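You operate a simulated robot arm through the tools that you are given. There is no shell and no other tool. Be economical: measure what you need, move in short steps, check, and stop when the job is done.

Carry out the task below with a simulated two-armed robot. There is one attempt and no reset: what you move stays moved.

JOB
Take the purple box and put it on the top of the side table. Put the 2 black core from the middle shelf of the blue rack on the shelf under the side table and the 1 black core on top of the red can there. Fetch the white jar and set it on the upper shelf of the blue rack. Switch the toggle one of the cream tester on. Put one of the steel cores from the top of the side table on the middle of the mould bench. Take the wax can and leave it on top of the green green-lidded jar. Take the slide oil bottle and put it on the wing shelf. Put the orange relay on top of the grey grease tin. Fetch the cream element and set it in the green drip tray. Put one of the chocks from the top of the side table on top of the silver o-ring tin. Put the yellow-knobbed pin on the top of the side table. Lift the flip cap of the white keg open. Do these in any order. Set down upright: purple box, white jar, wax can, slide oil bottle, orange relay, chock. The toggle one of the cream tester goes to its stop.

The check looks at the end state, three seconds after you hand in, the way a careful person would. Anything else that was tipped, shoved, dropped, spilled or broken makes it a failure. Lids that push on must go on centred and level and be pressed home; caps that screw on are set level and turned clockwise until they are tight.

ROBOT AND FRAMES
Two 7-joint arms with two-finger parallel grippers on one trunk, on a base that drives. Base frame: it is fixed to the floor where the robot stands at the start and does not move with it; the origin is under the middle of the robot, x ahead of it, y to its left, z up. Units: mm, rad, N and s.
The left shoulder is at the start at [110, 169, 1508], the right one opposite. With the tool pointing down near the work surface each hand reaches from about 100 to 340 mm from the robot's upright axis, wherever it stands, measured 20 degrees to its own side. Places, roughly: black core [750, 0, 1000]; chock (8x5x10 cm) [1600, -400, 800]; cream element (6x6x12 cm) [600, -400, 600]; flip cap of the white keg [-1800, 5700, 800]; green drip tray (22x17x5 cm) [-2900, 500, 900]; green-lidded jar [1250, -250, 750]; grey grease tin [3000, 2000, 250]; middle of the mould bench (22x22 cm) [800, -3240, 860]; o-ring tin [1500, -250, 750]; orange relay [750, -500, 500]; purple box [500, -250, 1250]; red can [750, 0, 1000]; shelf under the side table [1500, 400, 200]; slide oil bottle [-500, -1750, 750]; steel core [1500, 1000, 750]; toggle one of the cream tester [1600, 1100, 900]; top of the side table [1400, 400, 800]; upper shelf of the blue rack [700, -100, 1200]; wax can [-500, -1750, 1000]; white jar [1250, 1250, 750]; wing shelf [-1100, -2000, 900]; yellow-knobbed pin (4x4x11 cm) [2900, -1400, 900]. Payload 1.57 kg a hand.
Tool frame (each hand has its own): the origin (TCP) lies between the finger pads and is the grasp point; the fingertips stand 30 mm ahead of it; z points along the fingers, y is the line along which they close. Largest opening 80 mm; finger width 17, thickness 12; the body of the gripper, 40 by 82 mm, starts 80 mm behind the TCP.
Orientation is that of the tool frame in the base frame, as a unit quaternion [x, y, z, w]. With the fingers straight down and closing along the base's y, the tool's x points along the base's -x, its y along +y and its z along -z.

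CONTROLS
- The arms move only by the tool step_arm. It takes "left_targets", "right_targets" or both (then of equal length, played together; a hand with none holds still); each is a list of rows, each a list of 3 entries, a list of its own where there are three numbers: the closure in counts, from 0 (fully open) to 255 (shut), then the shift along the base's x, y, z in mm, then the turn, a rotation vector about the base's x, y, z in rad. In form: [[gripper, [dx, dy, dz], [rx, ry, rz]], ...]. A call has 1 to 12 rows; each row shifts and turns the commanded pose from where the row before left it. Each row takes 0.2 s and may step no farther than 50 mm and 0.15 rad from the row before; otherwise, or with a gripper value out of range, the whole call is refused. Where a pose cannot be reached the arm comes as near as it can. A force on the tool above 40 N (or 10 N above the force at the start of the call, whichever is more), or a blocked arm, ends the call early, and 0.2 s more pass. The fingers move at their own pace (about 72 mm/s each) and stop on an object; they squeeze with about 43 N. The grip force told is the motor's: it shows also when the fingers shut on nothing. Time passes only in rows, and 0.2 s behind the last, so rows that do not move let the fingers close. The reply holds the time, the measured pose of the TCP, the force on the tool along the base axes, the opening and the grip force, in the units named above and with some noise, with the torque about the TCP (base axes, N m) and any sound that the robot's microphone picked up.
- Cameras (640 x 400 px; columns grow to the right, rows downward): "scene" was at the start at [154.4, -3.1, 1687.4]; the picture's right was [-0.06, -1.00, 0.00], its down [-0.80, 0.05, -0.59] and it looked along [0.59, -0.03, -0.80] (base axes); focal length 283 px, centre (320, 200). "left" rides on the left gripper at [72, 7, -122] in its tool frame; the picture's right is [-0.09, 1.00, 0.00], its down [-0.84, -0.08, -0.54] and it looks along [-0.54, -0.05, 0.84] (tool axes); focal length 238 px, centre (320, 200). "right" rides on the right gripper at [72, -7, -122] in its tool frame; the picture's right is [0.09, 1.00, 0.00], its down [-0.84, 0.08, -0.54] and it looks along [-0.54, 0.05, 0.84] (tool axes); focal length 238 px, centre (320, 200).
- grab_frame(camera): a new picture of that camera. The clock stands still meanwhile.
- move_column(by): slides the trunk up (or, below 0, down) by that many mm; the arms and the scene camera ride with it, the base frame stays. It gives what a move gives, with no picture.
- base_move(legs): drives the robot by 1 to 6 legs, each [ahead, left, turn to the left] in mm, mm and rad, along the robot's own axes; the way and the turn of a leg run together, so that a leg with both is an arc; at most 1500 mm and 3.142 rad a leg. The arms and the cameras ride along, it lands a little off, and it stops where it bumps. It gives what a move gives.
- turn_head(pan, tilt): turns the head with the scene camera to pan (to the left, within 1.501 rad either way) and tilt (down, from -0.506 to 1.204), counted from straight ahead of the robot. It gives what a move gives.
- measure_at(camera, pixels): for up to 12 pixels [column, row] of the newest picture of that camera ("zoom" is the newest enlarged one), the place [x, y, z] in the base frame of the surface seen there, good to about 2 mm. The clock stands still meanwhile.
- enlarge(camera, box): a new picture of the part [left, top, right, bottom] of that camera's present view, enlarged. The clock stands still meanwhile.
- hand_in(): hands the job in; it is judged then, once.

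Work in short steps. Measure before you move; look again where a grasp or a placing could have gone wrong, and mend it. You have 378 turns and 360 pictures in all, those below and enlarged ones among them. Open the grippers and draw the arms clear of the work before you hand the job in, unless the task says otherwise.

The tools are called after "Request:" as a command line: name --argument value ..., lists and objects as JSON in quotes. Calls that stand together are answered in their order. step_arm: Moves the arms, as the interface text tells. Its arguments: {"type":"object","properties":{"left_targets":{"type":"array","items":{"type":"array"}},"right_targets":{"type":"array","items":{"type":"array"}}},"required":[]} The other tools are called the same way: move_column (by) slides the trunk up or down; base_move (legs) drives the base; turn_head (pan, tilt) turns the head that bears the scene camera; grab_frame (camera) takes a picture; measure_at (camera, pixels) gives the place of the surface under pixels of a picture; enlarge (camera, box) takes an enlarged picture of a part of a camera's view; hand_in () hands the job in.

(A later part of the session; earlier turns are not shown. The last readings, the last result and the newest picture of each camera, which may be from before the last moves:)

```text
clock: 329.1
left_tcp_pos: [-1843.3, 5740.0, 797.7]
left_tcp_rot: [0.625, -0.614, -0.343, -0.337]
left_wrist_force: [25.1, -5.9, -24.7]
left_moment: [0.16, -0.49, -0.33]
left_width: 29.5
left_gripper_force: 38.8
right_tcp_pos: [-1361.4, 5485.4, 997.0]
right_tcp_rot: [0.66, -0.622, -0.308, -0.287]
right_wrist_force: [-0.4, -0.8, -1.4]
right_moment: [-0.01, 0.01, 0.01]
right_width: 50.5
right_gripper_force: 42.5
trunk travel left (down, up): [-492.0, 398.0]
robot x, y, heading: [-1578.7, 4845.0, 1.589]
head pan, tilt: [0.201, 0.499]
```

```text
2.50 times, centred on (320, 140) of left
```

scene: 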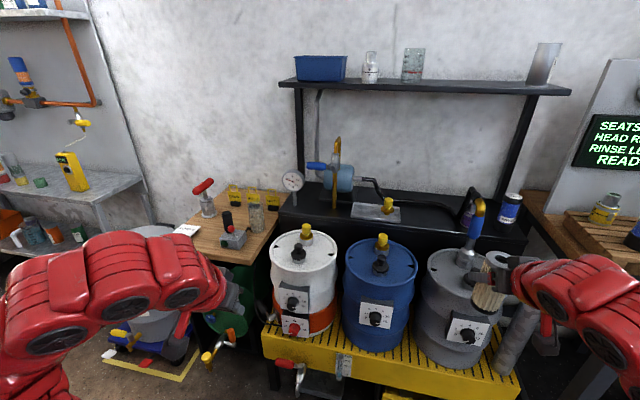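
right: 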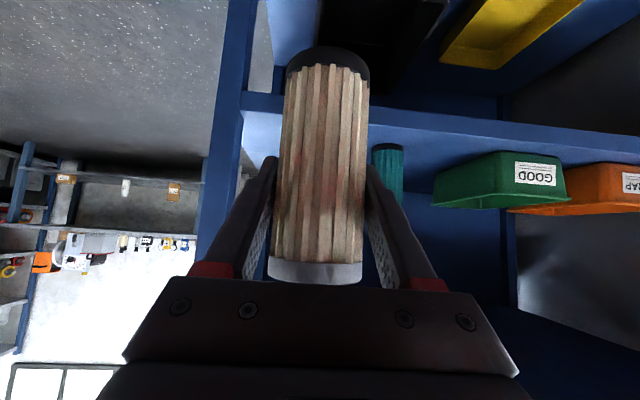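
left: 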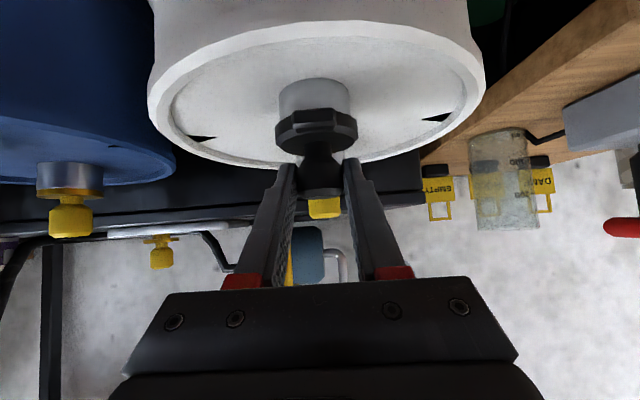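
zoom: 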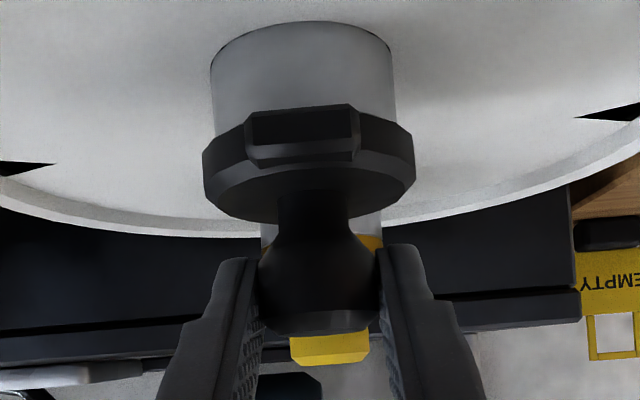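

The knob drifted +y (away) on lifting, hinting at a far-side hinge with a snap. I take the sideways load off (+x) and lift on with a little +y.

Request:
step_arm --left_targets '[[255, [2, 1, 1], [0, 0, 0]], [255, [2, 2, 2], [0, 0, 0]], [255, [0, 2, 2], [0, 0, 0]], [255, [0, 0, 0], [0, 0, 0]]]'

Request:
enlarge --camera "left" --box '[250, 60, 390, 220]'

```text
clock: 330.1
left_tcp_pos: [-1843.7, 5742.5, 806.4]
left_tcp_rot: [0.625, -0.612, -0.346, -0.338]
left_wrist_force: [16.2, -17.6, -22.4]
left_moment: [-0.37, -0.19, -0.1]
left_width: 29.4
left_gripper_force: 39.4
right_tcp_pos: [-1362.4, 5484.4, 997.3]
right_tcp_rot: [0.66, -0.622, -0.308, -0.287]
right_wrist_force: [0.7, 0.7, -1.7]
right_moment: [-0.02, -0.05, -0.01]
right_width: 50.9
right_gripper_force: 42.8
trunk travel left (down, up): [-492.0, 398.0]
robot x, y, heading: [-1577.9, 4842.1, 1.598]
head pan, tilt: [0.201, 0.499]
```

```text
2.50 times, centred on (320, 140) of left
```

zoom: 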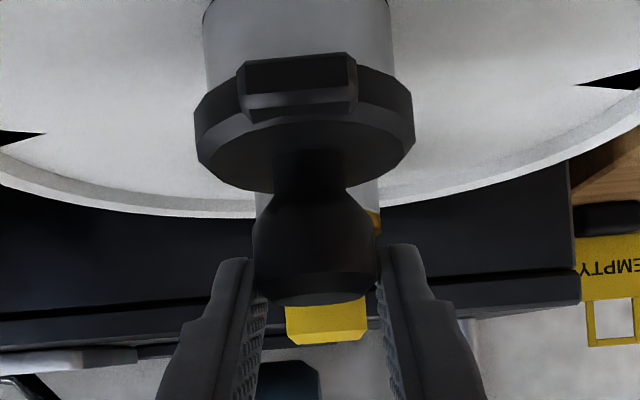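

Request:
enlarge --camera "scene" --box '[255, 200, 345, 275]'

```text
5.33 times, centred on (300, 238) of scene
```

zoom: 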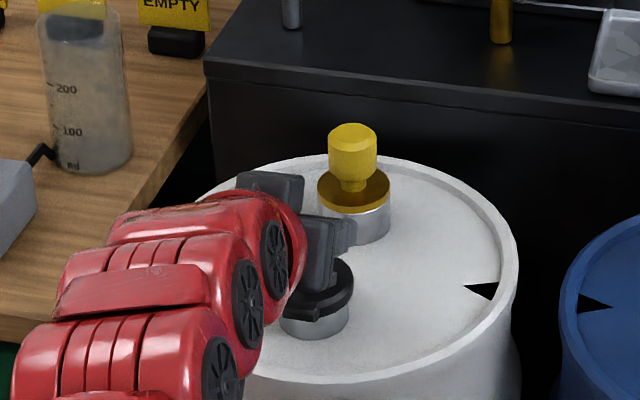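

The lid is still closed; the fingers slipped up. I regrip properly, centred in x, and try a larger arc toward me (near hinge).

Request:
step_arm --left_targets '[[120, [0, 0, 0], [0, 0, 0]], [120, [2, -3, -6], [-0.05, 0, 0]], [120, [1, 0, -6], [-0.05, 0, 0]], [255, [0, 0, 0], [0, 0, 0]], [255, [0, 0, 0], [0, 0, 0]], [255, [0, 0, 0], [0, 0, 0]]]'

Request:
step_arm --left_targets '[[255, [0, -3, 2.5], [0.08, 0, 0]], [255, [0, -3.5, 2.5], [0.08, 0, 0]], [255, [0, -4, 2], [0.08, 0, 0]], [255, [0, 0, 0], [0, 0, 0]]]'

Request:
enlarge --camera "scene" --box '[255, 200, 345, 275]'

Request:
enlarge --camera "left" --box '[250, 60, 390, 220]'

```text
clock: 331.5
left_tcp_pos: [-1842.4, 5740.5, 797.9]
left_tcp_rot: [0.641, -0.627, -0.317, -0.308]
left_wrist_force: [-11.2, 6.5, 4.6]
left_moment: [0.23, -0.15, 0.2]
left_width: 29.4
left_gripper_force: 39.0
right_tcp_pos: [-1362.5, 5483.3, 998.5]
right_tcp_rot: [0.661, -0.621, -0.307, -0.289]
right_wrist_force: [0.6, -0.5, -1.5]
right_moment: [0.02, 0.02, -0.02]
right_width: 50.8
right_gripper_force: 43.5
trunk travel left (down, up): [-492.0, 398.0]
robot x, y, heading: [-1581.6, 4848.0, 1.594]
head pan, tilt: [0.201, 0.499]
```

```text
clock: 332.5
left_tcp_pos: [-1842.3, 5729.6, 801.1]
left_tcp_rot: [0.601, -0.586, -0.387, -0.382]
left_wrist_force: [-17.6, -1.6, -5.6]
left_moment: [-0.02, -0.09, 0.23]
left_width: 29.5
left_gripper_force: 39.3
right_tcp_pos: [-1364.8, 5483.6, 997.4]
right_tcp_rot: [0.661, -0.622, -0.306, -0.288]
right_wrist_force: [0.1, 0.1, -1.1]
right_moment: [-0.01, 0.01, 0.04]
right_width: 50.6
right_gripper_force: 43.1
trunk travel left (down, up): [-492.0, 398.0]
robot x, y, heading: [-1577.6, 4840.8, 1.594]
head pan, tilt: [0.201, 0.499]
```

```text
5.33 times, centred on (300, 238) of scene
```

zoom: 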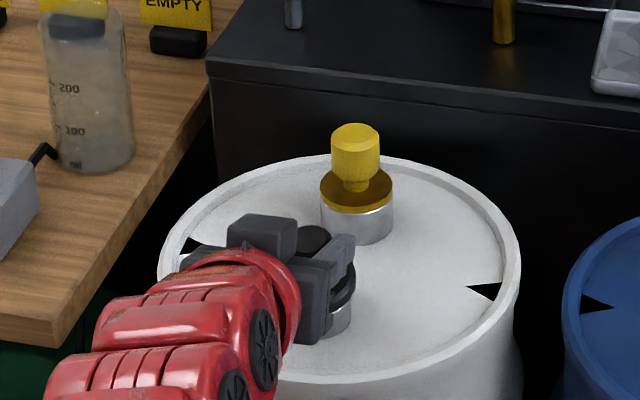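

```text
2.50 times, centred on (320, 140) of left
```

zoom: 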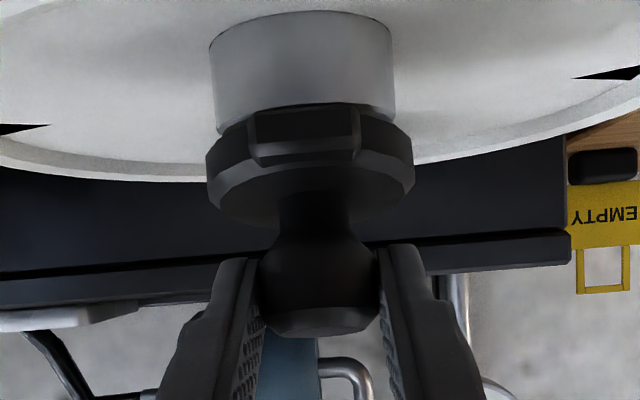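

It's opening: the lid tilts toward me off the silver neck with little force. I follow the arc further.

Request:
step_arm --left_targets '[[255, [-1, -7.4, 1.6], [0.14, 0, 0]], [255, [-1, -9.5, 0.5], [0.1, 0, 0]], [255, [0, -9.3, -0.6], [0, 0, 0]], [255, [0, 0, 0], [0, 0, 0]]]'

Request:
enlarge --camera "scene" --box '[255, 200, 345, 275]'

Request:
grab_frame --camera "left"

```text
clock: 333.5
left_tcp_pos: [-1843.2, 5704.5, 804.9]
left_tcp_rot: [0.548, -0.534, -0.456, -0.453]
left_wrist_force: [-11.2, 22.1, 1.2]
left_moment: [0.99, -0.22, -0.04]
left_width: 29.3
left_gripper_force: 39.0
right_tcp_pos: [-1362.2, 5484.0, 997.6]
right_tcp_rot: [0.661, -0.623, -0.306, -0.287]
right_wrist_force: [0.3, -0.4, -1.0]
right_moment: [0.0, -0.01, -0.03]
right_width: 50.6
right_gripper_force: 42.7
trunk travel left (down, up): [-492.0, 398.0]
robot x, y, heading: [-1579.0, 4842.4, 1.596]
head pan, tilt: [0.201, 0.499]
```

```text
5.33 times, centred on (300, 238) of scene
```

zoom: 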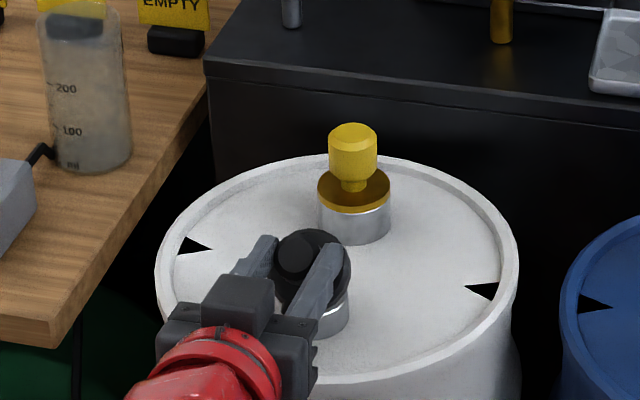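

```text
227 pictures are left
```

left: 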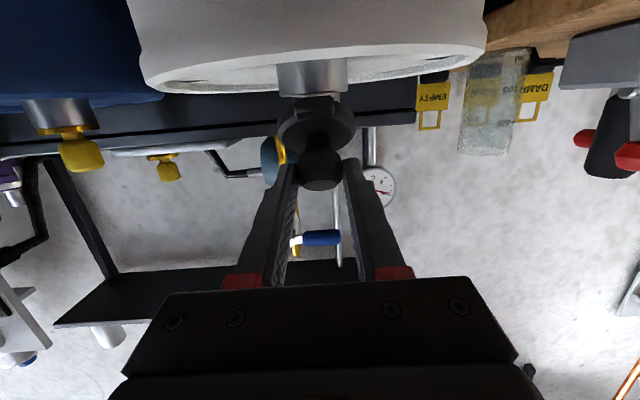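

Open ~50° and following. I continue the arc forward and down.

Request:
step_arm --left_targets '[[255, [-1, -8, -3], [0, 0, 0]], [255, [0, -8, -5], [0, 0, 0]], [255, [0, -6, -6], [0, 0, 0]], [255, [0, 0, 0], [0, 0, 0]]]'

Request:
enlarge --camera "scene" --box '[255, 200, 345, 275]'

Request:
grab_frame --camera "left"

```text
clock: 334.5
left_tcp_pos: [-1842.2, 5680.4, 786.6]
left_tcp_rot: [0.551, -0.537, -0.453, -0.45]
left_wrist_force: [-4.5, -10.1, 1.9]
left_moment: [-0.22, -0.11, 0.06]
left_width: 23.7
left_gripper_force: 35.8
right_tcp_pos: [-1362.8, 5480.1, 998.0]
right_tcp_rot: [0.66, -0.621, -0.308, -0.289]
right_wrist_force: [0.6, 0.2, -1.4]
right_moment: [-0.03, 0.0, -0.02]
right_width: 50.9
right_gripper_force: 43.2
trunk travel left (down, up): [-492.0, 398.0]
robot x, y, heading: [-1579.7, 4844.6, 1.593]
head pan, tilt: [0.201, 0.499]
```

```text
5.33 times, centred on (300, 238) of scene
```

zoom: 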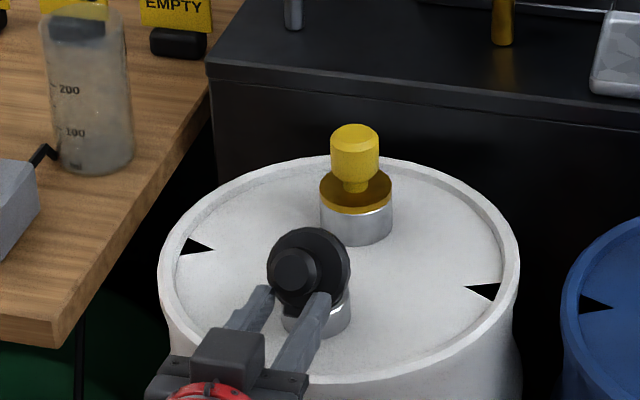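

```text
225 pictures are left
```

left: 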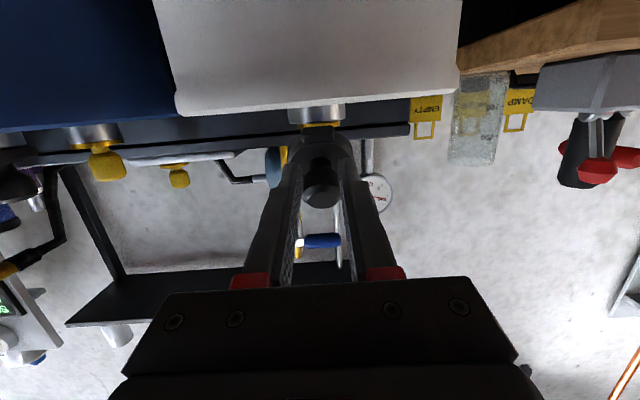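

The lid now stands about upright. I release, draw straight back, and see whether it stays.

Request:
step_arm --left_targets '[[120, [0, 0, 0], [0, 0, 0]], [120, [0, 0, 0], [0, 0, 0]], [120, [0, -25, 0], [0, 0, 0]], [120, [0, -40, 10], [0, 0, 0]]]'

Request:
enlarge --camera "scene" --box '[255, 200, 345, 275]'

Request:
enlarge --camera "left" --box '[250, 60, 390, 220]'

```text
clock: 335.5
left_tcp_pos: [-1842.8, 5615.2, 800.8]
left_tcp_rot: [0.548, -0.535, -0.457, -0.452]
left_wrist_force: [-0.3, 0.3, 0.6]
left_moment: [0.01, 0.03, 0.03]
left_width: 42.6
left_gripper_force: 0.1
right_tcp_pos: [-1362.0, 5481.6, 998.3]
right_tcp_rot: [0.661, -0.621, -0.308, -0.287]
right_wrist_force: [-0.1, -0.3, -2.3]
right_moment: [-0.01, 0.0, -0.04]
right_width: 50.6
right_gripper_force: 42.7
trunk travel left (down, up): [-492.0, 398.0]
robot x, y, heading: [-1572.9, 4842.7, 1.587]
head pan, tilt: [0.201, 0.499]
```

```text
5.33 times, centred on (300, 238) of scene
```

zoom: 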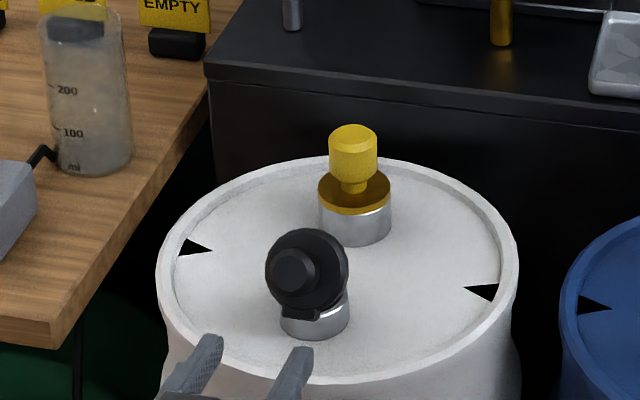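

```text
2.50 times, centred on (320, 140) of left
```

zoom: 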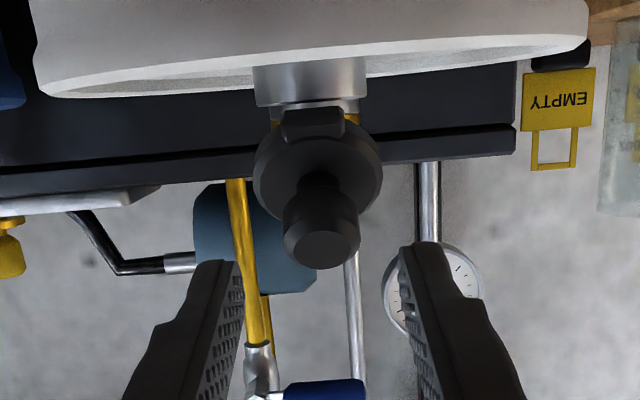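

It stays. I measure its angle.

Request:
measure_at --camera "zoom" --pixels '[[318, 145], [265, 175], [370, 170], [320, 200], [320, 250], [345, 220], [280, 150], [355, 195], [315, 120]]'

```text
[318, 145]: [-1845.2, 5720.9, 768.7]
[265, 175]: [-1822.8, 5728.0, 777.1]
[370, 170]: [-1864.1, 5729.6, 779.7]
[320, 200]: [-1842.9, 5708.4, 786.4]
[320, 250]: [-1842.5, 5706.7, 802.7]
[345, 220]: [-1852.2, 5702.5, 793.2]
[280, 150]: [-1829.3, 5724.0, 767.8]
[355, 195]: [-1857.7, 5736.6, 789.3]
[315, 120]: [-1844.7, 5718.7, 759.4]
```

The lid is open ~55° and holds by friction. I regrip the knob and swing it further over.

Request:
step_arm --left_targets '[[120, [0, 40, 0], [0, 0, 0]], [120, [-1, 40, -1], [0, 0, 0]], [120, [0, 12, -1], [0, 0, 0]], [255, [0, 0, 0], [0, 0, 0]], [255, [0, 0, 0], [0, 0, 0]], [255, [0, 0, 0], [0, 0, 0]]]'

Request:
enlarge --camera "left" --box '[250, 60, 390, 220]'

```text
clock: 336.9
left_tcp_pos: [-1843.0, 5708.9, 797.9]
left_tcp_rot: [0.55, -0.534, -0.456, -0.452]
left_wrist_force: [1.4, 0.7, 0.8]
left_moment: [0.03, -0.74, -0.77]
left_width: 29.6
left_gripper_force: 39.2
right_tcp_pos: [-1362.6, 5481.6, 998.3]
right_tcp_rot: [0.66, -0.622, -0.308, -0.289]
right_wrist_force: [0.5, 0.1, -0.7]
right_moment: [-0.04, 0.03, 0.02]
right_width: 50.6
right_gripper_force: 43.5
trunk travel left (down, up): [-492.0, 398.0]
robot x, y, heading: [-1577.9, 4841.8, 1.589]
head pan, tilt: [0.201, 0.499]
```

```text
2.50 times, centred on (320, 140) of left
```

zoom: 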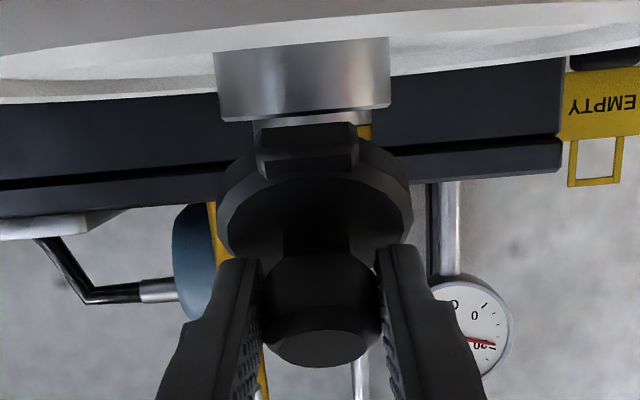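

Gripped again. I swing it through the rest of the arc (toward me and down), turning the hand a little with it.

Request:
step_arm --left_targets '[[255, [0, -6, 0], [0.06, 0, 0]], [255, [0, -6, -2], [0.06, 0, 0]], [255, [0, -5, -3], [0.06, 0, 0]], [255, [0, -4, -3], [0.06, 0, 0]], [255, [0, -4, -4], [0.06, 0, 0]], [255, [0, -3, -4], [0.06, 0, 0]], [255, [0, 0, 0], [0, 0, 0]]]'

Request:
enlarge --camera "scene" --box '[255, 200, 345, 275]'

Request:
enlarge --camera "left" --box '[250, 60, 390, 220]'

```text
clock: 338.2
left_tcp_pos: [-1843.5, 5689.8, 791.1]
left_tcp_rot: [-0.493, 0.494, 0.502, 0.511]
left_wrist_force: [-2.6, -7.9, 4.7]
left_moment: [-0.13, 0.22, 1.05]
left_width: 29.5
left_gripper_force: 39.3
left hand out of reach, approached as far as the arm can: row 3, 4, 5, 6
right_tcp_pos: [-1363.8, 5482.9, 998.5]
right_tcp_rot: [0.661, -0.62, -0.309, -0.287]
right_wrist_force: [0.5, 0.3, -1.1]
right_moment: [0.02, 0.04, 0.04]
right_width: 50.7
right_gripper_force: 42.8
trunk travel left (down, up): [-492.0, 398.0]
robot x, y, heading: [-1580.0, 4845.0, 1.594]
head pan, tilt: [0.201, 0.499]
stopped in row 6 (left hand): the force on the tool passed its limit at 44 N (the readings are from after the stop); the commanded pose is now the measured one
```

```text
5.33 times, centred on (300, 238) of scene
```

zoom: 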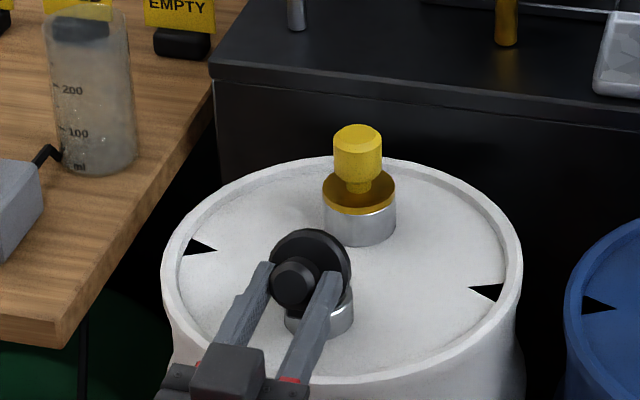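

```text
2.50 times, centred on (320, 140) of left
```

zoom: 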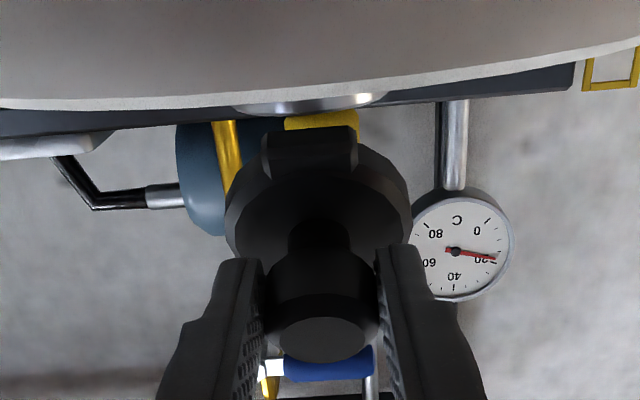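

Now at ~80°. I try on a little further without turning the hand.

Request:
step_arm --left_targets '[[255, [0, -3, -2], [0, 0, 0]], [255, [0, -3, -3], [0, 0, 0]], [255, [0, -3, -3], [0, 0, 0]], [255, [0, -2, -3], [0, 0, 0]]]'

Request:
step_arm --left_targets '[[120, [0, 0, 0], [0, 0, 0]], [120, [0, 0, 0], [0, 0, 0]], [120, [0, -25, 0], [0, 0, 0]], [120, [0, -45, 0], [0, 0, 0]], [120, [0, -45, 20], [-0.1, 0, 0]]]'

Request:
enlarge --camera "scene" --box '[255, 200, 345, 275]'

Request:
measure_at --camera "zoom" --pixels '[[305, 235], [345, 265], [340, 250], [270, 270], [320, 310], [290, 285], [335, 300], [300, 240]]'

```text
clock: 339.2
left_tcp_pos: [-1843.2, 5679.0, 776.7]
left_tcp_rot: [-0.495, 0.495, 0.499, 0.511]
left_wrist_force: [-13.8, -6.5, 3.0]
left_moment: [0.05, -0.13, 0.42]
left_width: 25.9
left_gripper_force: 37.7
right_tcp_pos: [-1365.2, 5482.3, 999.5]
right_tcp_rot: [0.661, -0.62, -0.308, -0.288]
right_wrist_force: [0.5, -0.4, -0.7]
right_moment: [-0.01, -0.01, 0.01]
right_width: 50.9
right_gripper_force: 42.6
trunk travel left (down, up): [-492.0, 398.0]
robot x, y, heading: [-1577.0, 4848.4, 1.599]
head pan, tilt: [0.201, 0.499]
```

```text
clock: 340.4
left_tcp_pos: [-1839.4, 5565.2, 798.1]
left_tcp_rot: [-0.518, 0.52, 0.473, 0.487]
left_wrist_force: [-0.4, 0.1, -0.5]
left_moment: [-0.03, -0.01, 0.03]
left_width: 42.2
left_gripper_force: 0.0
right_tcp_pos: [-1364.0, 5480.8, 998.2]
right_tcp_rot: [0.661, -0.621, -0.309, -0.288]
right_wrist_force: [-0.4, -1.1, -1.2]
right_moment: [0.02, 0.01, 0.01]
right_width: 50.8
right_gripper_force: 42.7
trunk travel left (down, up): [-492.0, 398.0]
robot x, y, heading: [-1577.0, 4840.6, 1.594]
head pan, tilt: [0.201, 0.499]
```

```text
5.33 times, centred on (300, 238) of scene
```

zoom: 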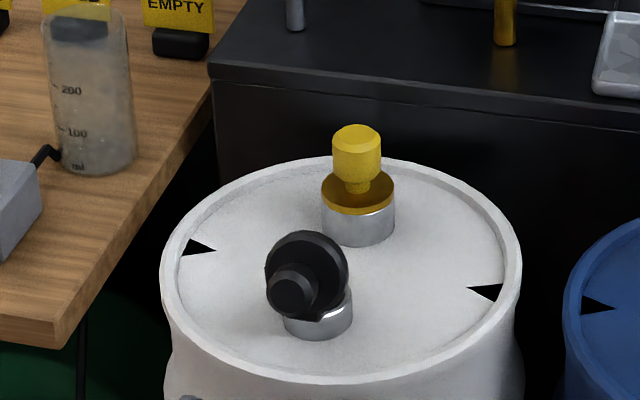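

```text
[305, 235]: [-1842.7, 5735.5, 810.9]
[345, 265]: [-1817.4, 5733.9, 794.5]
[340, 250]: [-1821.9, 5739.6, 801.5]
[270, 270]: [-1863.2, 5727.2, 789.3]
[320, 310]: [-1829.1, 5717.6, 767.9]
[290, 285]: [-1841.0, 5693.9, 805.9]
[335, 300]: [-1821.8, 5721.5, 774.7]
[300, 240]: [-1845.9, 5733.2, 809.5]
```

About 70° now. To be sure I push it on over from behind: fingertip hooked over the lid's top edge and drawn toward me.

Request:
step_arm --left_targets '[[255, [-1, 10, 30], [-0.12, 0, 0]], [255, [-1, 20, 30], [-0.12, 0, 0]], [255, [-1, 25, 25], [-0.12, 0, 0]], [255, [0, 40, 5], [-0.12, 0, 0]], [255, [0, 45, 0], [-0.12, 0, 0]], [255, [0, 42, 0], [0, 0, 0]], [255, [0, 0, -20], [0, 0, 0]], [255, [0, 0, 0], [0, 0, 0]]]'

Request:
grab_frame --camera "left"

Request:
enlarge --camera "scene" --box '[255, 180, 345, 255]'

```text
clock: 342.2
left_tcp_pos: [-1842.8, 5746.5, 867.9]
left_tcp_rot: [0.638, -0.636, -0.3, -0.312]
left_wrist_force: [-0.2, -0.5, -0.2]
left_moment: [0.0, 0.0, 0.01]
left_width: 0.0
left_gripper_force: 21.4
right_tcp_pos: [-1363.3, 5483.2, 998.5]
right_tcp_rot: [0.661, -0.621, -0.309, -0.288]
right_wrist_force: [-0.3, -0.5, -0.9]
right_moment: [0.02, 0.03, 0.03]
right_width: 50.6
right_gripper_force: 43.0
trunk travel left (down, up): [-492.0, 398.0]
robot x, y, heading: [-1581.8, 4844.4, 1.599]
head pan, tilt: [0.201, 0.499]
```

```text
218 pictures are left
```

left: 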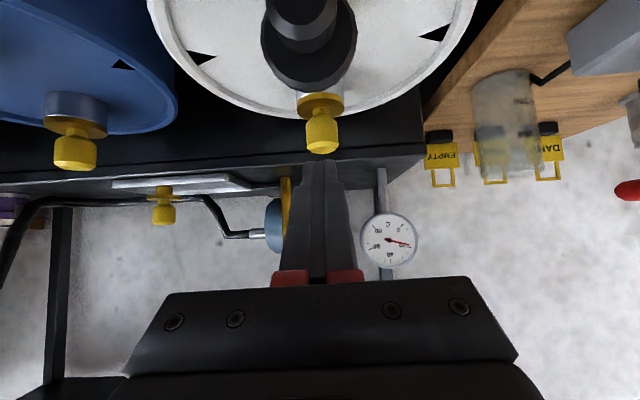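

```text
5.33 times, centred on (300, 218) of scene
```

zoom: 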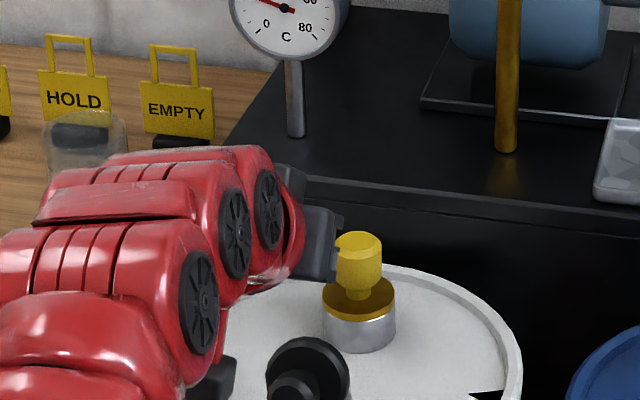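

I lower behind the lid and pull toward me.

Request:
step_arm --left_targets '[[255, [0, 6, -12], [0, 0, 0]], [255, [0, 0, -12], [0, 0, 0]], [255, [0, 0, -10], [0, 0, 0]], [255, [0, -8, 0], [0, 0, 0]], [255, [0, -8, 0], [0, 0, 0]], [255, [0, -8, 0], [0, 0, 0]], [255, [0, -8, 0], [0, 0, 0]], [255, [0, -8, 0], [0, 0, 0]]]'

Request:
grab_frame --camera "left"

```text
clock: 344.1
left_tcp_pos: [-1845.5, 5713.9, 836.5]
left_tcp_rot: [0.638, -0.636, -0.301, -0.313]
left_wrist_force: [-0.3, 0.1, 0.1]
left_moment: [0.03, 0.0, 0.04]
left_width: 0.0
left_gripper_force: 21.4
right_tcp_pos: [-1365.0, 5482.5, 997.2]
right_tcp_rot: [0.661, -0.62, -0.309, -0.288]
right_wrist_force: [0.3, 0.3, -1.8]
right_moment: [-0.02, 0.01, 0.01]
right_width: 50.8
right_gripper_force: 43.1
trunk travel left (down, up): [-492.0, 398.0]
robot x, y, heading: [-1577.3, 4842.2, 1.595]
head pan, tilt: [0.201, 0.499]
```

```text
216 pictures are left
```

left: 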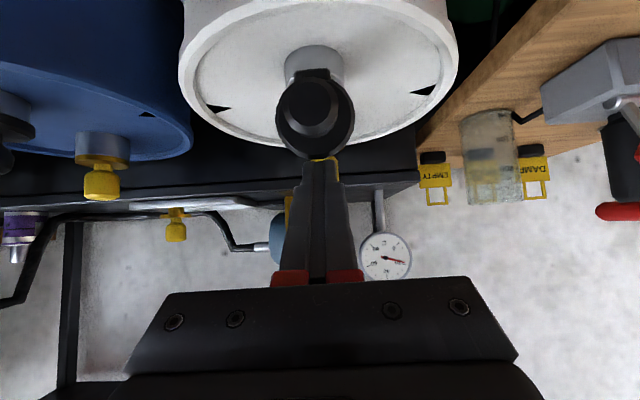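

It passed just above the edge. I go back behind, 16 mm lower, and pull again.

Request:
step_arm --left_targets '[[255, [0, 20, 4], [0, 0, 0]], [255, [0, 24, 0], [0, 0, 0]], [255, [0, 0, -12], [0, 0, 0]], [255, [0, 0, -8], [0, 0, 0]], [255, [0, -8, 0], [0, 0, 0]], [255, [0, -8, 0], [0, 0, 0]], [255, [0, -8, 0], [0, 0, 0]], [255, [0, -8, 0], [0, 0, 0]]]'

Request:
grab_frame --camera "left"

```text
clock: 345.9
left_tcp_pos: [-1847.9, 5716.9, 817.4]
left_tcp_rot: [0.639, -0.637, -0.299, -0.312]
left_wrist_force: [0.1, 0.3, -0.1]
left_moment: [0.0, 0.03, 0.0]
left_width: 0.1
left_gripper_force: 21.6
left hand out of reach, approached as far as the arm can: row 2, 3
right_tcp_pos: [-1363.7, 5482.5, 997.6]
right_tcp_rot: [0.661, -0.621, -0.308, -0.287]
right_wrist_force: [0.3, -0.1, -1.7]
right_moment: [0.02, -0.01, 0.0]
right_width: 50.6
right_gripper_force: 42.9
trunk travel left (down, up): [-492.0, 398.0]
robot x, y, heading: [-1582.7, 4843.3, 1.595]
head pan, tilt: [0.201, 0.499]
```

```text
215 pictures are left
```

left: 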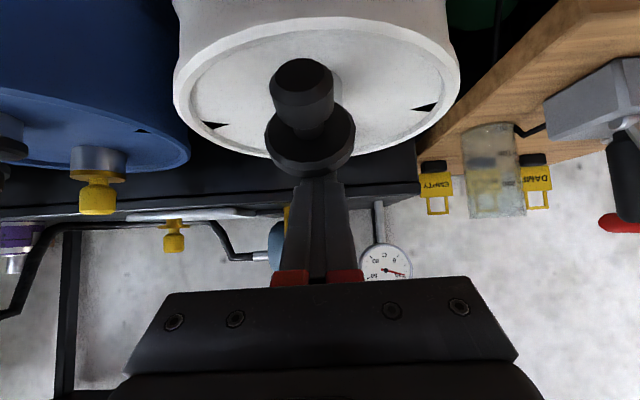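

The lid has swung well over now. I withdraw upward and verify.

Request:
step_arm --left_targets '[[255, [0, 15, 25], [0, 0, 0]], [255, [0, 0, 45], [0, 0, 0]], [255, [0, -45, 20], [0, 0, 0]], [255, [0, -48, 0], [0, 0, 0]], [255, [0, -48, 0], [0, 0, 0]], [255, [0, -48, 0], [0, 0, 0]]]'

Request:
enlarge --camera "scene" --box '[255, 200, 345, 275]'

Request:
enlarge --camera "left" --box '[240, 10, 400, 130]'

```text
clock: 347.2
left_tcp_pos: [-1848.6, 5673.9, 908.4]
left_tcp_rot: [0.638, -0.636, -0.3, -0.312]
left_wrist_force: [-0.4, 0.2, -0.8]
left_moment: [0.01, -0.02, 0.03]
left_width: 0.0
left_gripper_force: 21.4
left hand out of reach, approached as far as the arm can: row 4, 5, 6
right_tcp_pos: [-1365.2, 5484.1, 998.5]
right_tcp_rot: [0.661, -0.621, -0.308, -0.288]
right_wrist_force: [0.1, 0.2, -1.2]
right_moment: [0.02, -0.02, 0.03]
right_width: 50.8
right_gripper_force: 43.4
trunk travel left (down, up): [-492.0, 398.0]
robot x, y, heading: [-1575.7, 4842.6, 1.599]
head pan, tilt: [0.201, 0.499]
```

```text
5.33 times, centred on (300, 238) of scene
```

zoom: 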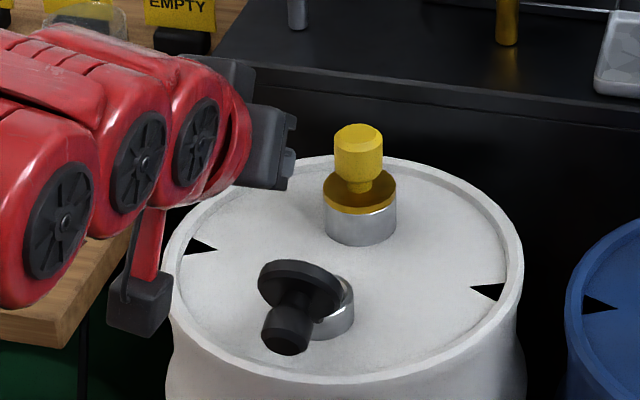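

```text
3.33 times, centred on (320, 70) of left
```

zoom: 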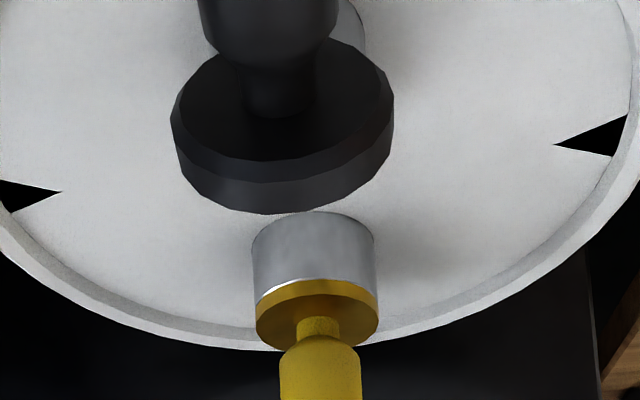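

The flip cap is open, well over. Now the long way to the side-table aisle: back off, go round, face south.

Request:
base_move --legs '[[-120, -1430, 0], [-1250, 0, 0], [-1150, 0, 0], [0, 0, -1.594], [1400, 0, 0], [650, 0, 0]]'

Request:
base_move --legs '[[0, 0, -1.57], [700, 250, 0], [1000, 0, 0], [800, 0, 0]]'

Request:
turn_head --pan 0.3 --tilt 0.35

Request:
grab_frame --camera "scene"

```text
clock: 379.3
left_tcp_pos: [2695.6, 2399.6, 907.7]
left_tcp_rot: [0.04, 0.901, -0.029, 0.432]
left_wrist_force: [0.2, 0.0, 0.4]
left_moment: [-0.01, -0.03, 0.01]
left_width: 0.0
left_gripper_force: 20.9
right_tcp_pos: [2459.5, 1935.3, 999.1]
right_tcp_rot: [0.014, 0.907, -0.005, 0.421]
right_wrist_force: [-0.1, -0.3, -1.4]
right_moment: [0.01, 0.02, 0.01]
right_width: 50.3
right_gripper_force: 42.8
trunk travel left (down, up): [-492.0, 398.0]
robot x, y, heading: [1840.7, 2211.2, -0.069]
head pan, tilt: [0.201, 0.499]
```

```text
clock: 394.6
left_tcp_pos: [2139.9, -934.7, 906.6]
left_tcp_rot: [0.663, 0.611, -0.325, 0.285]
left_wrist_force: [0.1, -0.6, 0.4]
left_moment: [-0.01, 0.01, -0.01]
left_width: 0.0
left_gripper_force: 21.7
right_tcp_pos: [1672.8, -700.4, 1000.2]
right_tcp_rot: [0.648, 0.633, -0.305, 0.294]
right_wrist_force: [-0.3, -0.3, -1.2]
right_moment: [0.05, 0.02, -0.06]
right_width: 50.2
right_gripper_force: 42.2
trunk travel left (down, up): [-492.0, 398.0]
robot x, y, heading: [1937.9, -82.5, -1.636]
head pan, tilt: [0.201, 0.499]
stopped in leg 4: the robot was blocked; the commanded pose is now the measured one
```

```text
clock: 395.3
left_tcp_pos: [2137.9, -931.1, 908.8]
left_tcp_rot: [0.664, 0.61, -0.325, 0.285]
left_wrist_force: [0.2, -0.1, -0.1]
left_moment: [0.04, -0.03, 0.0]
left_width: 0.2
left_gripper_force: 21.2
right_tcp_pos: [1671.7, -698.9, 1000.6]
right_tcp_rot: [0.648, 0.633, -0.304, 0.296]
right_wrist_force: [0.4, 0.6, -1.1]
right_moment: [0.02, -0.01, 0.01]
right_width: 50.1
right_gripper_force: 42.6
trunk travel left (down, up): [-492.0, 398.0]
robot x, y, heading: [1940.9, -80.8, -1.634]
head pan, tilt: [0.3, 0.351]
```

```text
212 pictures are left
```

scene: 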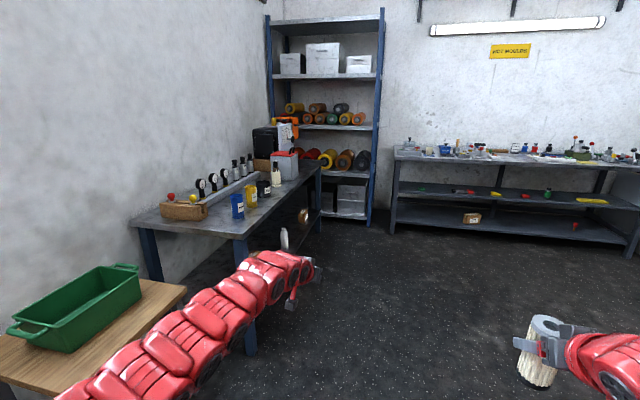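

The heading drifted and brought my right side to the bench edge, and I was blocked. I check the table at once.

Request:
turn_head --pan -1.4 --tilt 0.6

Request:
grab_frame --camera "scene"

Request:
turn_head --pan -1.5 --tilt 1.0

Request:
grab_frame --camera "scene"

```text
clock: 397.1
left_tcp_pos: [2137.9, -931.9, 908.4]
left_tcp_rot: [0.663, 0.61, -0.325, 0.286]
left_wrist_force: [0.6, -0.3, -0.9]
left_moment: [0.02, 0.03, 0.02]
left_width: 0.2
left_gripper_force: 21.4
right_tcp_pos: [1670.4, -698.9, 999.5]
right_tcp_rot: [0.648, 0.633, -0.304, 0.296]
right_wrist_force: [0.1, 0.0, -1.9]
right_moment: [-0.04, -0.03, -0.01]
right_width: 50.0
right_gripper_force: 43.2
trunk travel left (down, up): [-492.0, 398.0]
robot x, y, heading: [1943.4, -75.7, -1.629]
head pan, tilt: [-1.4, 0.6]
```

```text
211 pictures are left
```

scene: 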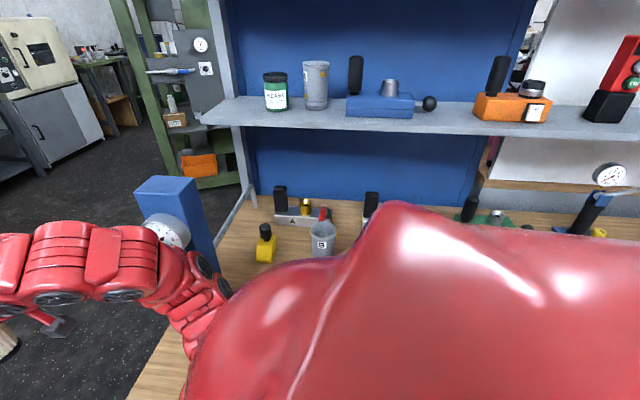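

```text
clock: 397.9
left_tcp_pos: [2135.5, -931.3, 908.2]
left_tcp_rot: [0.664, 0.61, -0.325, 0.286]
left_wrist_force: [-0.2, 0.2, -0.5]
left_moment: [0.01, 0.03, -0.04]
left_width: 0.0
left_gripper_force: 21.3
right_tcp_pos: [1669.8, -698.6, 1000.4]
right_tcp_rot: [0.648, 0.632, -0.303, 0.296]
right_wrist_force: [-0.4, -1.1, -0.7]
right_moment: [-0.02, 0.03, 0.01]
right_width: 50.3
right_gripper_force: 43.3
trunk travel left (down, up): [-492.0, 398.0]
robot x, y, heading: [1939.0, -79.9, -1.635]
head pan, tilt: [-1.499, 1.0]
```

```text
210 pictures are left
```

scene: 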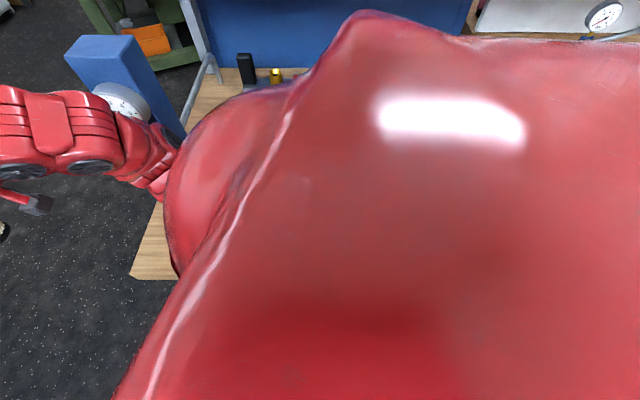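

I move straight away from the bench (+x) and look again.

Request:
base_move --legs '[[0, 330, 0.06]]'

Request:
turn_head --pan -1.5 --tilt 0.55

Request:
grab_frame --camera "scene"

```text
clock: 400.1
left_tcp_pos: [2515.3, -925.6, 907.8]
left_tcp_rot: [0.643, 0.631, -0.316, 0.297]
left_wrist_force: [0.5, -0.7, -0.1]
left_moment: [0.01, 0.04, -0.01]
left_width: 0.0
left_gripper_force: 21.2
right_tcp_pos: [2034.0, -724.4, 999.8]
right_tcp_rot: [0.628, 0.654, -0.292, 0.304]
right_wrist_force: [-0.1, -0.9, -0.8]
right_moment: [-0.02, 0.01, -0.04]
right_width: 49.7
right_gripper_force: 42.7
trunk travel left (down, up): [-492.0, 398.0]
robot x, y, heading: [2260.7, -91.0, -1.566]
head pan, tilt: [-1.499, 1.0]
```

```text
clock: 401.0
left_tcp_pos: [2512.5, -926.4, 907.9]
left_tcp_rot: [0.644, 0.631, -0.315, 0.295]
left_wrist_force: [-0.3, -0.2, 0.7]
left_moment: [-0.02, 0.01, 0.03]
left_width: 0.0
left_gripper_force: 21.3
right_tcp_pos: [2034.0, -724.5, 1000.6]
right_tcp_rot: [0.628, 0.654, -0.293, 0.304]
right_wrist_force: [0.3, -0.1, -1.8]
right_moment: [-0.01, 0.04, 0.01]
right_width: 50.1
right_gripper_force: 42.7
trunk travel left (down, up): [-492.0, 398.0]
robot x, y, heading: [2265.2, -89.7, -1.568]
head pan, tilt: [-1.499, 0.55]
```

```text
209 pictures are left
```

scene: 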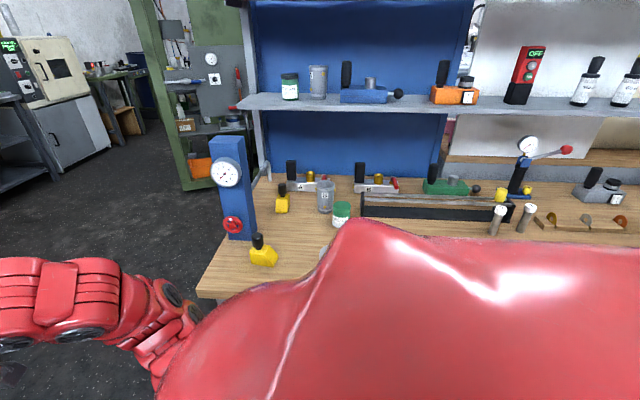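

The tin is hidden by my shoulder. I fold the left arm and drive on south a bit to look back at it.

Request:
step_arm --left_targets '[[255, [0, 45, 5], [0.06, 0, 0]], [255, [-5, 45, 5], [0.06, 0, 0]], [255, [-5, 45, 5], [0.06, 0, 0]], [255, [-5, 45, 5], [0.06, 0, 0]], [255, [-5, 45, 5], [0.06, 0, 0]], [255, [-5, 45, 5], [0.06, 0, 0]], [255, [-5, 40, 5], [0.06, 0, 0]]]'

Request:
base_move --legs '[[700, -50, 0]]'

Request:
grab_frame --camera "scene"

```text
clock: 402.6
left_tcp_pos: [2514.4, -927.2, 908.3]
left_tcp_rot: [0.644, 0.631, -0.316, 0.296]
left_wrist_force: [0.9, -0.3, 0.2]
left_moment: [0.02, -0.01, -0.01]
left_width: 0.0
left_gripper_force: 21.7
left hand out of reach, approached as far as the arm can: row 1, 2, 3, 4, 5, 6, 7
right_tcp_pos: [2034.6, -724.9, 999.9]
right_tcp_rot: [0.629, 0.653, -0.294, 0.304]
right_wrist_force: [0.9, -0.2, -1.6]
right_moment: [-0.01, 0.02, 0.0]
right_width: 50.1
right_gripper_force: 42.8
trunk travel left (down, up): [-492.0, 398.0]
robot x, y, heading: [2260.9, -89.5, -1.565]
head pan, tilt: [-1.499, 0.55]
```

```text
clock: 406.4
left_tcp_pos: [2460.6, -1620.3, 907.9]
left_tcp_rot: [0.645, 0.63, -0.316, 0.294]
left_wrist_force: [0.5, -0.3, 0.0]
left_moment: [-0.03, -0.01, 0.01]
left_width: 0.1
left_gripper_force: 20.9
right_tcp_pos: [1980.7, -1416.3, 999.1]
right_tcp_rot: [0.629, 0.653, -0.293, 0.304]
right_wrist_force: [-1.0, 0.0, -2.3]
right_moment: [0.01, 0.0, 0.01]
right_width: 50.1
right_gripper_force: 43.0
trunk travel left (down, up): [-492.0, 398.0]
robot x, y, heading: [2212.8, -784.8, -1.568]
head pan, tilt: [-1.499, 0.55]
```

```text
208 pictures are left
```

scene: 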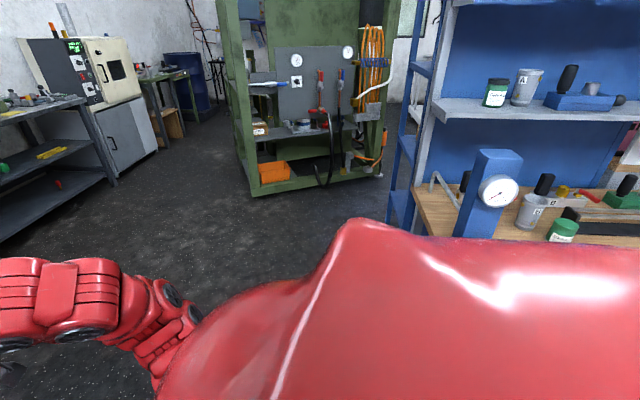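

Request:
base_move --legs '[[0, 0, -1.0]]'

Request:
turn_head --pan -1.3 --tilt 0.45

Request:
grab_frame --camera "scene"

```text
clock: 409.3
left_tcp_pos: [1637.1, -1439.0, 908.5]
left_tcp_rot: [0.869, 0.241, -0.419, 0.107]
left_wrist_force: [-0.5, 0.0, -0.3]
left_moment: [0.01, 0.04, 0.01]
left_width: 0.1
left_gripper_force: 21.4
right_tcp_pos: [1553.2, -925.6, 998.5]
right_tcp_rot: [0.866, 0.267, -0.404, 0.123]
right_wrist_force: [-0.5, 0.2, -1.3]
right_moment: [0.04, 0.01, -0.01]
right_width: 50.1
right_gripper_force: 43.1
trunk travel left (down, up): [-492.0, 398.0]
robot x, y, heading: [2213.4, -782.5, -2.582]
head pan, tilt: [-1.499, 0.55]
```

```text
clock: 410.1
left_tcp_pos: [1637.5, -1439.1, 908.2]
left_tcp_rot: [0.869, 0.241, -0.419, 0.107]
left_wrist_force: [0.8, -0.7, -0.6]
left_moment: [-0.01, 0.01, -0.03]
left_width: 0.0
left_gripper_force: 20.8
right_tcp_pos: [1553.9, -925.4, 1000.2]
right_tcp_rot: [0.866, 0.269, -0.403, 0.125]
right_wrist_force: [-0.2, 0.0, -1.2]
right_moment: [-0.02, -0.03, 0.04]
right_width: 50.0
right_gripper_force: 42.3
trunk travel left (down, up): [-492.0, 398.0]
robot x, y, heading: [2213.1, -779.1, -2.577]
head pan, tilt: [-1.3, 0.45]
```

```text
207 pictures are left
```

scene: 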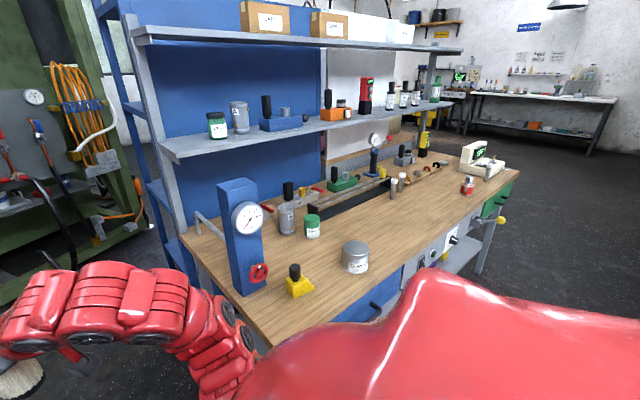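

The chock has been knocked off the tin by my elbow. I measure what's there and look for it.

Request:
measure_at --camera "scene" --pixels '[[355, 245], [355, 270], [298, 290], [296, 270], [258, 272], [312, 225], [287, 215], [245, 260]]'

Request:
turn_head --pan -1.5 --tilt 0.9

Request:
grab_frame --camera "scene"

```text
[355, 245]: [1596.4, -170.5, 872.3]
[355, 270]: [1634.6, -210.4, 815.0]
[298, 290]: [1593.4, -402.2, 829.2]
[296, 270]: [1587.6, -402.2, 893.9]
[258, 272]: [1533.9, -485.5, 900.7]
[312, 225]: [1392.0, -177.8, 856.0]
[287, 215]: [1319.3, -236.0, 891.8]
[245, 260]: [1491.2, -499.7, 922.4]
```

```text
clock: 411.0
left_tcp_pos: [1637.8, -1439.3, 907.5]
left_tcp_rot: [0.869, 0.24, -0.419, 0.106]
left_wrist_force: [-0.1, -0.6, -0.3]
left_moment: [-0.03, 0.02, 0.0]
left_width: 0.1
left_gripper_force: 21.4
right_tcp_pos: [1553.2, -925.0, 999.7]
right_tcp_rot: [0.866, 0.268, -0.404, 0.124]
right_wrist_force: [0.5, -0.2, -1.7]
right_moment: [0.01, 0.0, -0.03]
right_width: 50.2
right_gripper_force: 42.6
trunk travel left (down, up): [-492.0, 398.0]
robot x, y, heading: [2213.1, -779.2, -2.577]
head pan, tilt: [-1.499, 0.901]
```

```text
206 pictures are left
```

scene: 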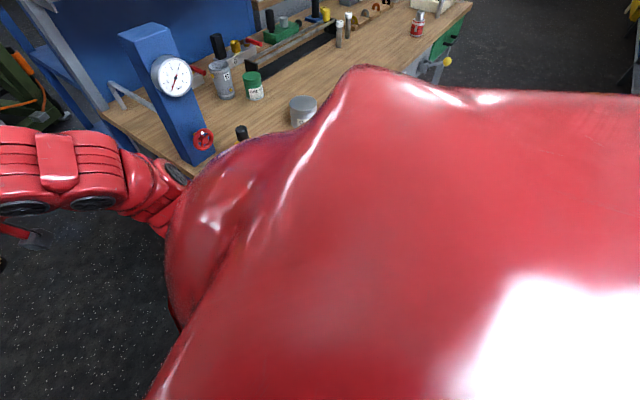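

The tin has shifted ~40 mm and the chock is off it, perhaps on the floor. I move away and turn to view the aisle floor.

Request:
base_move --legs '[[112, 461, 0], [0, 0, -1.3]]'

Request:
turn_head --pan -0.3 --tilt 0.5

Request:
grab_frame --camera "scene"

```text
clock: 415.2
left_tcp_pos: [1600.9, -1630.7, 908.6]
left_tcp_rot: [0.895, 0.113, -0.429, 0.047]
left_wrist_force: [0.4, 0.1, -0.1]
left_moment: [-0.03, -0.02, 0.04]
left_width: 0.0
left_gripper_force: 21.4
right_tcp_pos: [1667.4, -1113.2, 1000.2]
right_tcp_rot: [0.895, 0.14, -0.419, 0.066]
right_wrist_force: [-0.7, 1.1, -1.0]
right_moment: [-0.05, -0.01, 0.01]
right_width: 50.2
right_gripper_force: 42.7
trunk travel left (down, up): [-492.0, 398.0]
robot x, y, heading: [2341.0, -1167.5, -2.867]
head pan, tilt: [-1.499, 0.901]
stopped in leg 2: the robot was blocked; the commanded pose is now the measured one
```

```text
clock: 416.6
left_tcp_pos: [1600.3, -1631.5, 907.3]
left_tcp_rot: [0.895, 0.113, -0.43, 0.045]
left_wrist_force: [-0.5, -0.3, 0.4]
left_moment: [-0.01, -0.01, 0.01]
left_width: 0.5
left_gripper_force: 21.2
right_tcp_pos: [1666.9, -1114.9, 1000.0]
right_tcp_rot: [0.895, 0.141, -0.417, 0.066]
right_wrist_force: [0.5, 0.2, -2.4]
right_moment: [0.03, 0.03, 0.0]
right_width: 50.0
right_gripper_force: 42.8
trunk travel left (down, up): [-492.0, 398.0]
robot x, y, heading: [2340.0, -1163.8, -2.869]
head pan, tilt: [-0.3, 0.499]
```

```text
205 pictures are left
```

scene: 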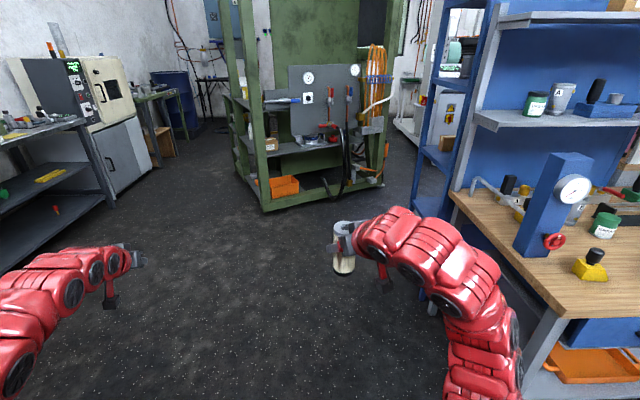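

Blocked behind, so I go forward (west) a bit and pan to the aisle.

Request:
base_move --legs '[[250, 100, 0]]'

Request:
turn_head --pan -1.25 --tilt 0.5

Request:
grab_frame --camera "scene"

```text
clock: 418.5
left_tcp_pos: [1386.0, -1796.4, 907.0]
left_tcp_rot: [0.895, 0.113, -0.429, 0.045]
left_wrist_force: [-0.2, -0.3, 0.3]
left_moment: [0.01, 0.01, -0.01]
left_width: 0.0
left_gripper_force: 22.0
right_tcp_pos: [1450.7, -1279.4, 1000.6]
right_tcp_rot: [0.895, 0.141, -0.418, 0.065]
right_wrist_force: [0.5, -0.5, -2.1]
right_moment: [0.0, -0.02, 0.02]
right_width: 50.1
right_gripper_force: 42.5
trunk travel left (down, up): [-492.0, 398.0]
robot x, y, heading: [2129.5, -1330.3, -2.863]
head pan, tilt: [-0.3, 0.499]
```

```text
clock: 419.8
left_tcp_pos: [1386.3, -1795.9, 907.4]
left_tcp_rot: [0.895, 0.114, -0.43, 0.046]
left_wrist_force: [-0.4, 0.5, 0.5]
left_moment: [0.01, -0.01, 0.04]
left_width: 0.1
left_gripper_force: 21.7
right_tcp_pos: [1453.0, -1279.3, 1000.5]
right_tcp_rot: [0.895, 0.141, -0.418, 0.065]
right_wrist_force: [0.3, -0.4, -1.7]
right_moment: [0.04, -0.03, -0.01]
right_width: 50.1
right_gripper_force: 43.3
trunk travel left (down, up): [-492.0, 398.0]
robot x, y, heading: [2129.9, -1332.8, -2.867]
head pan, tilt: [-1.25, 0.499]
```

```text
204 pictures are left
```

scene: 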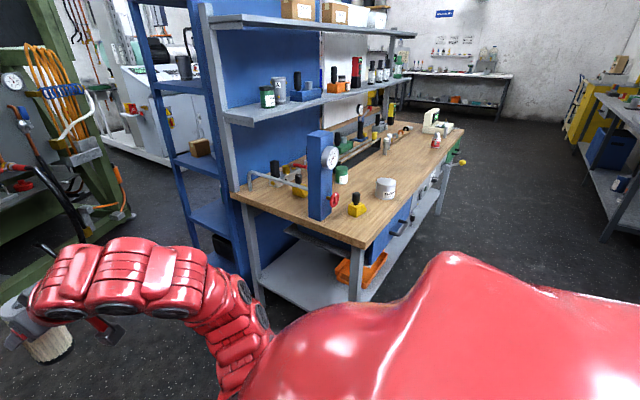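

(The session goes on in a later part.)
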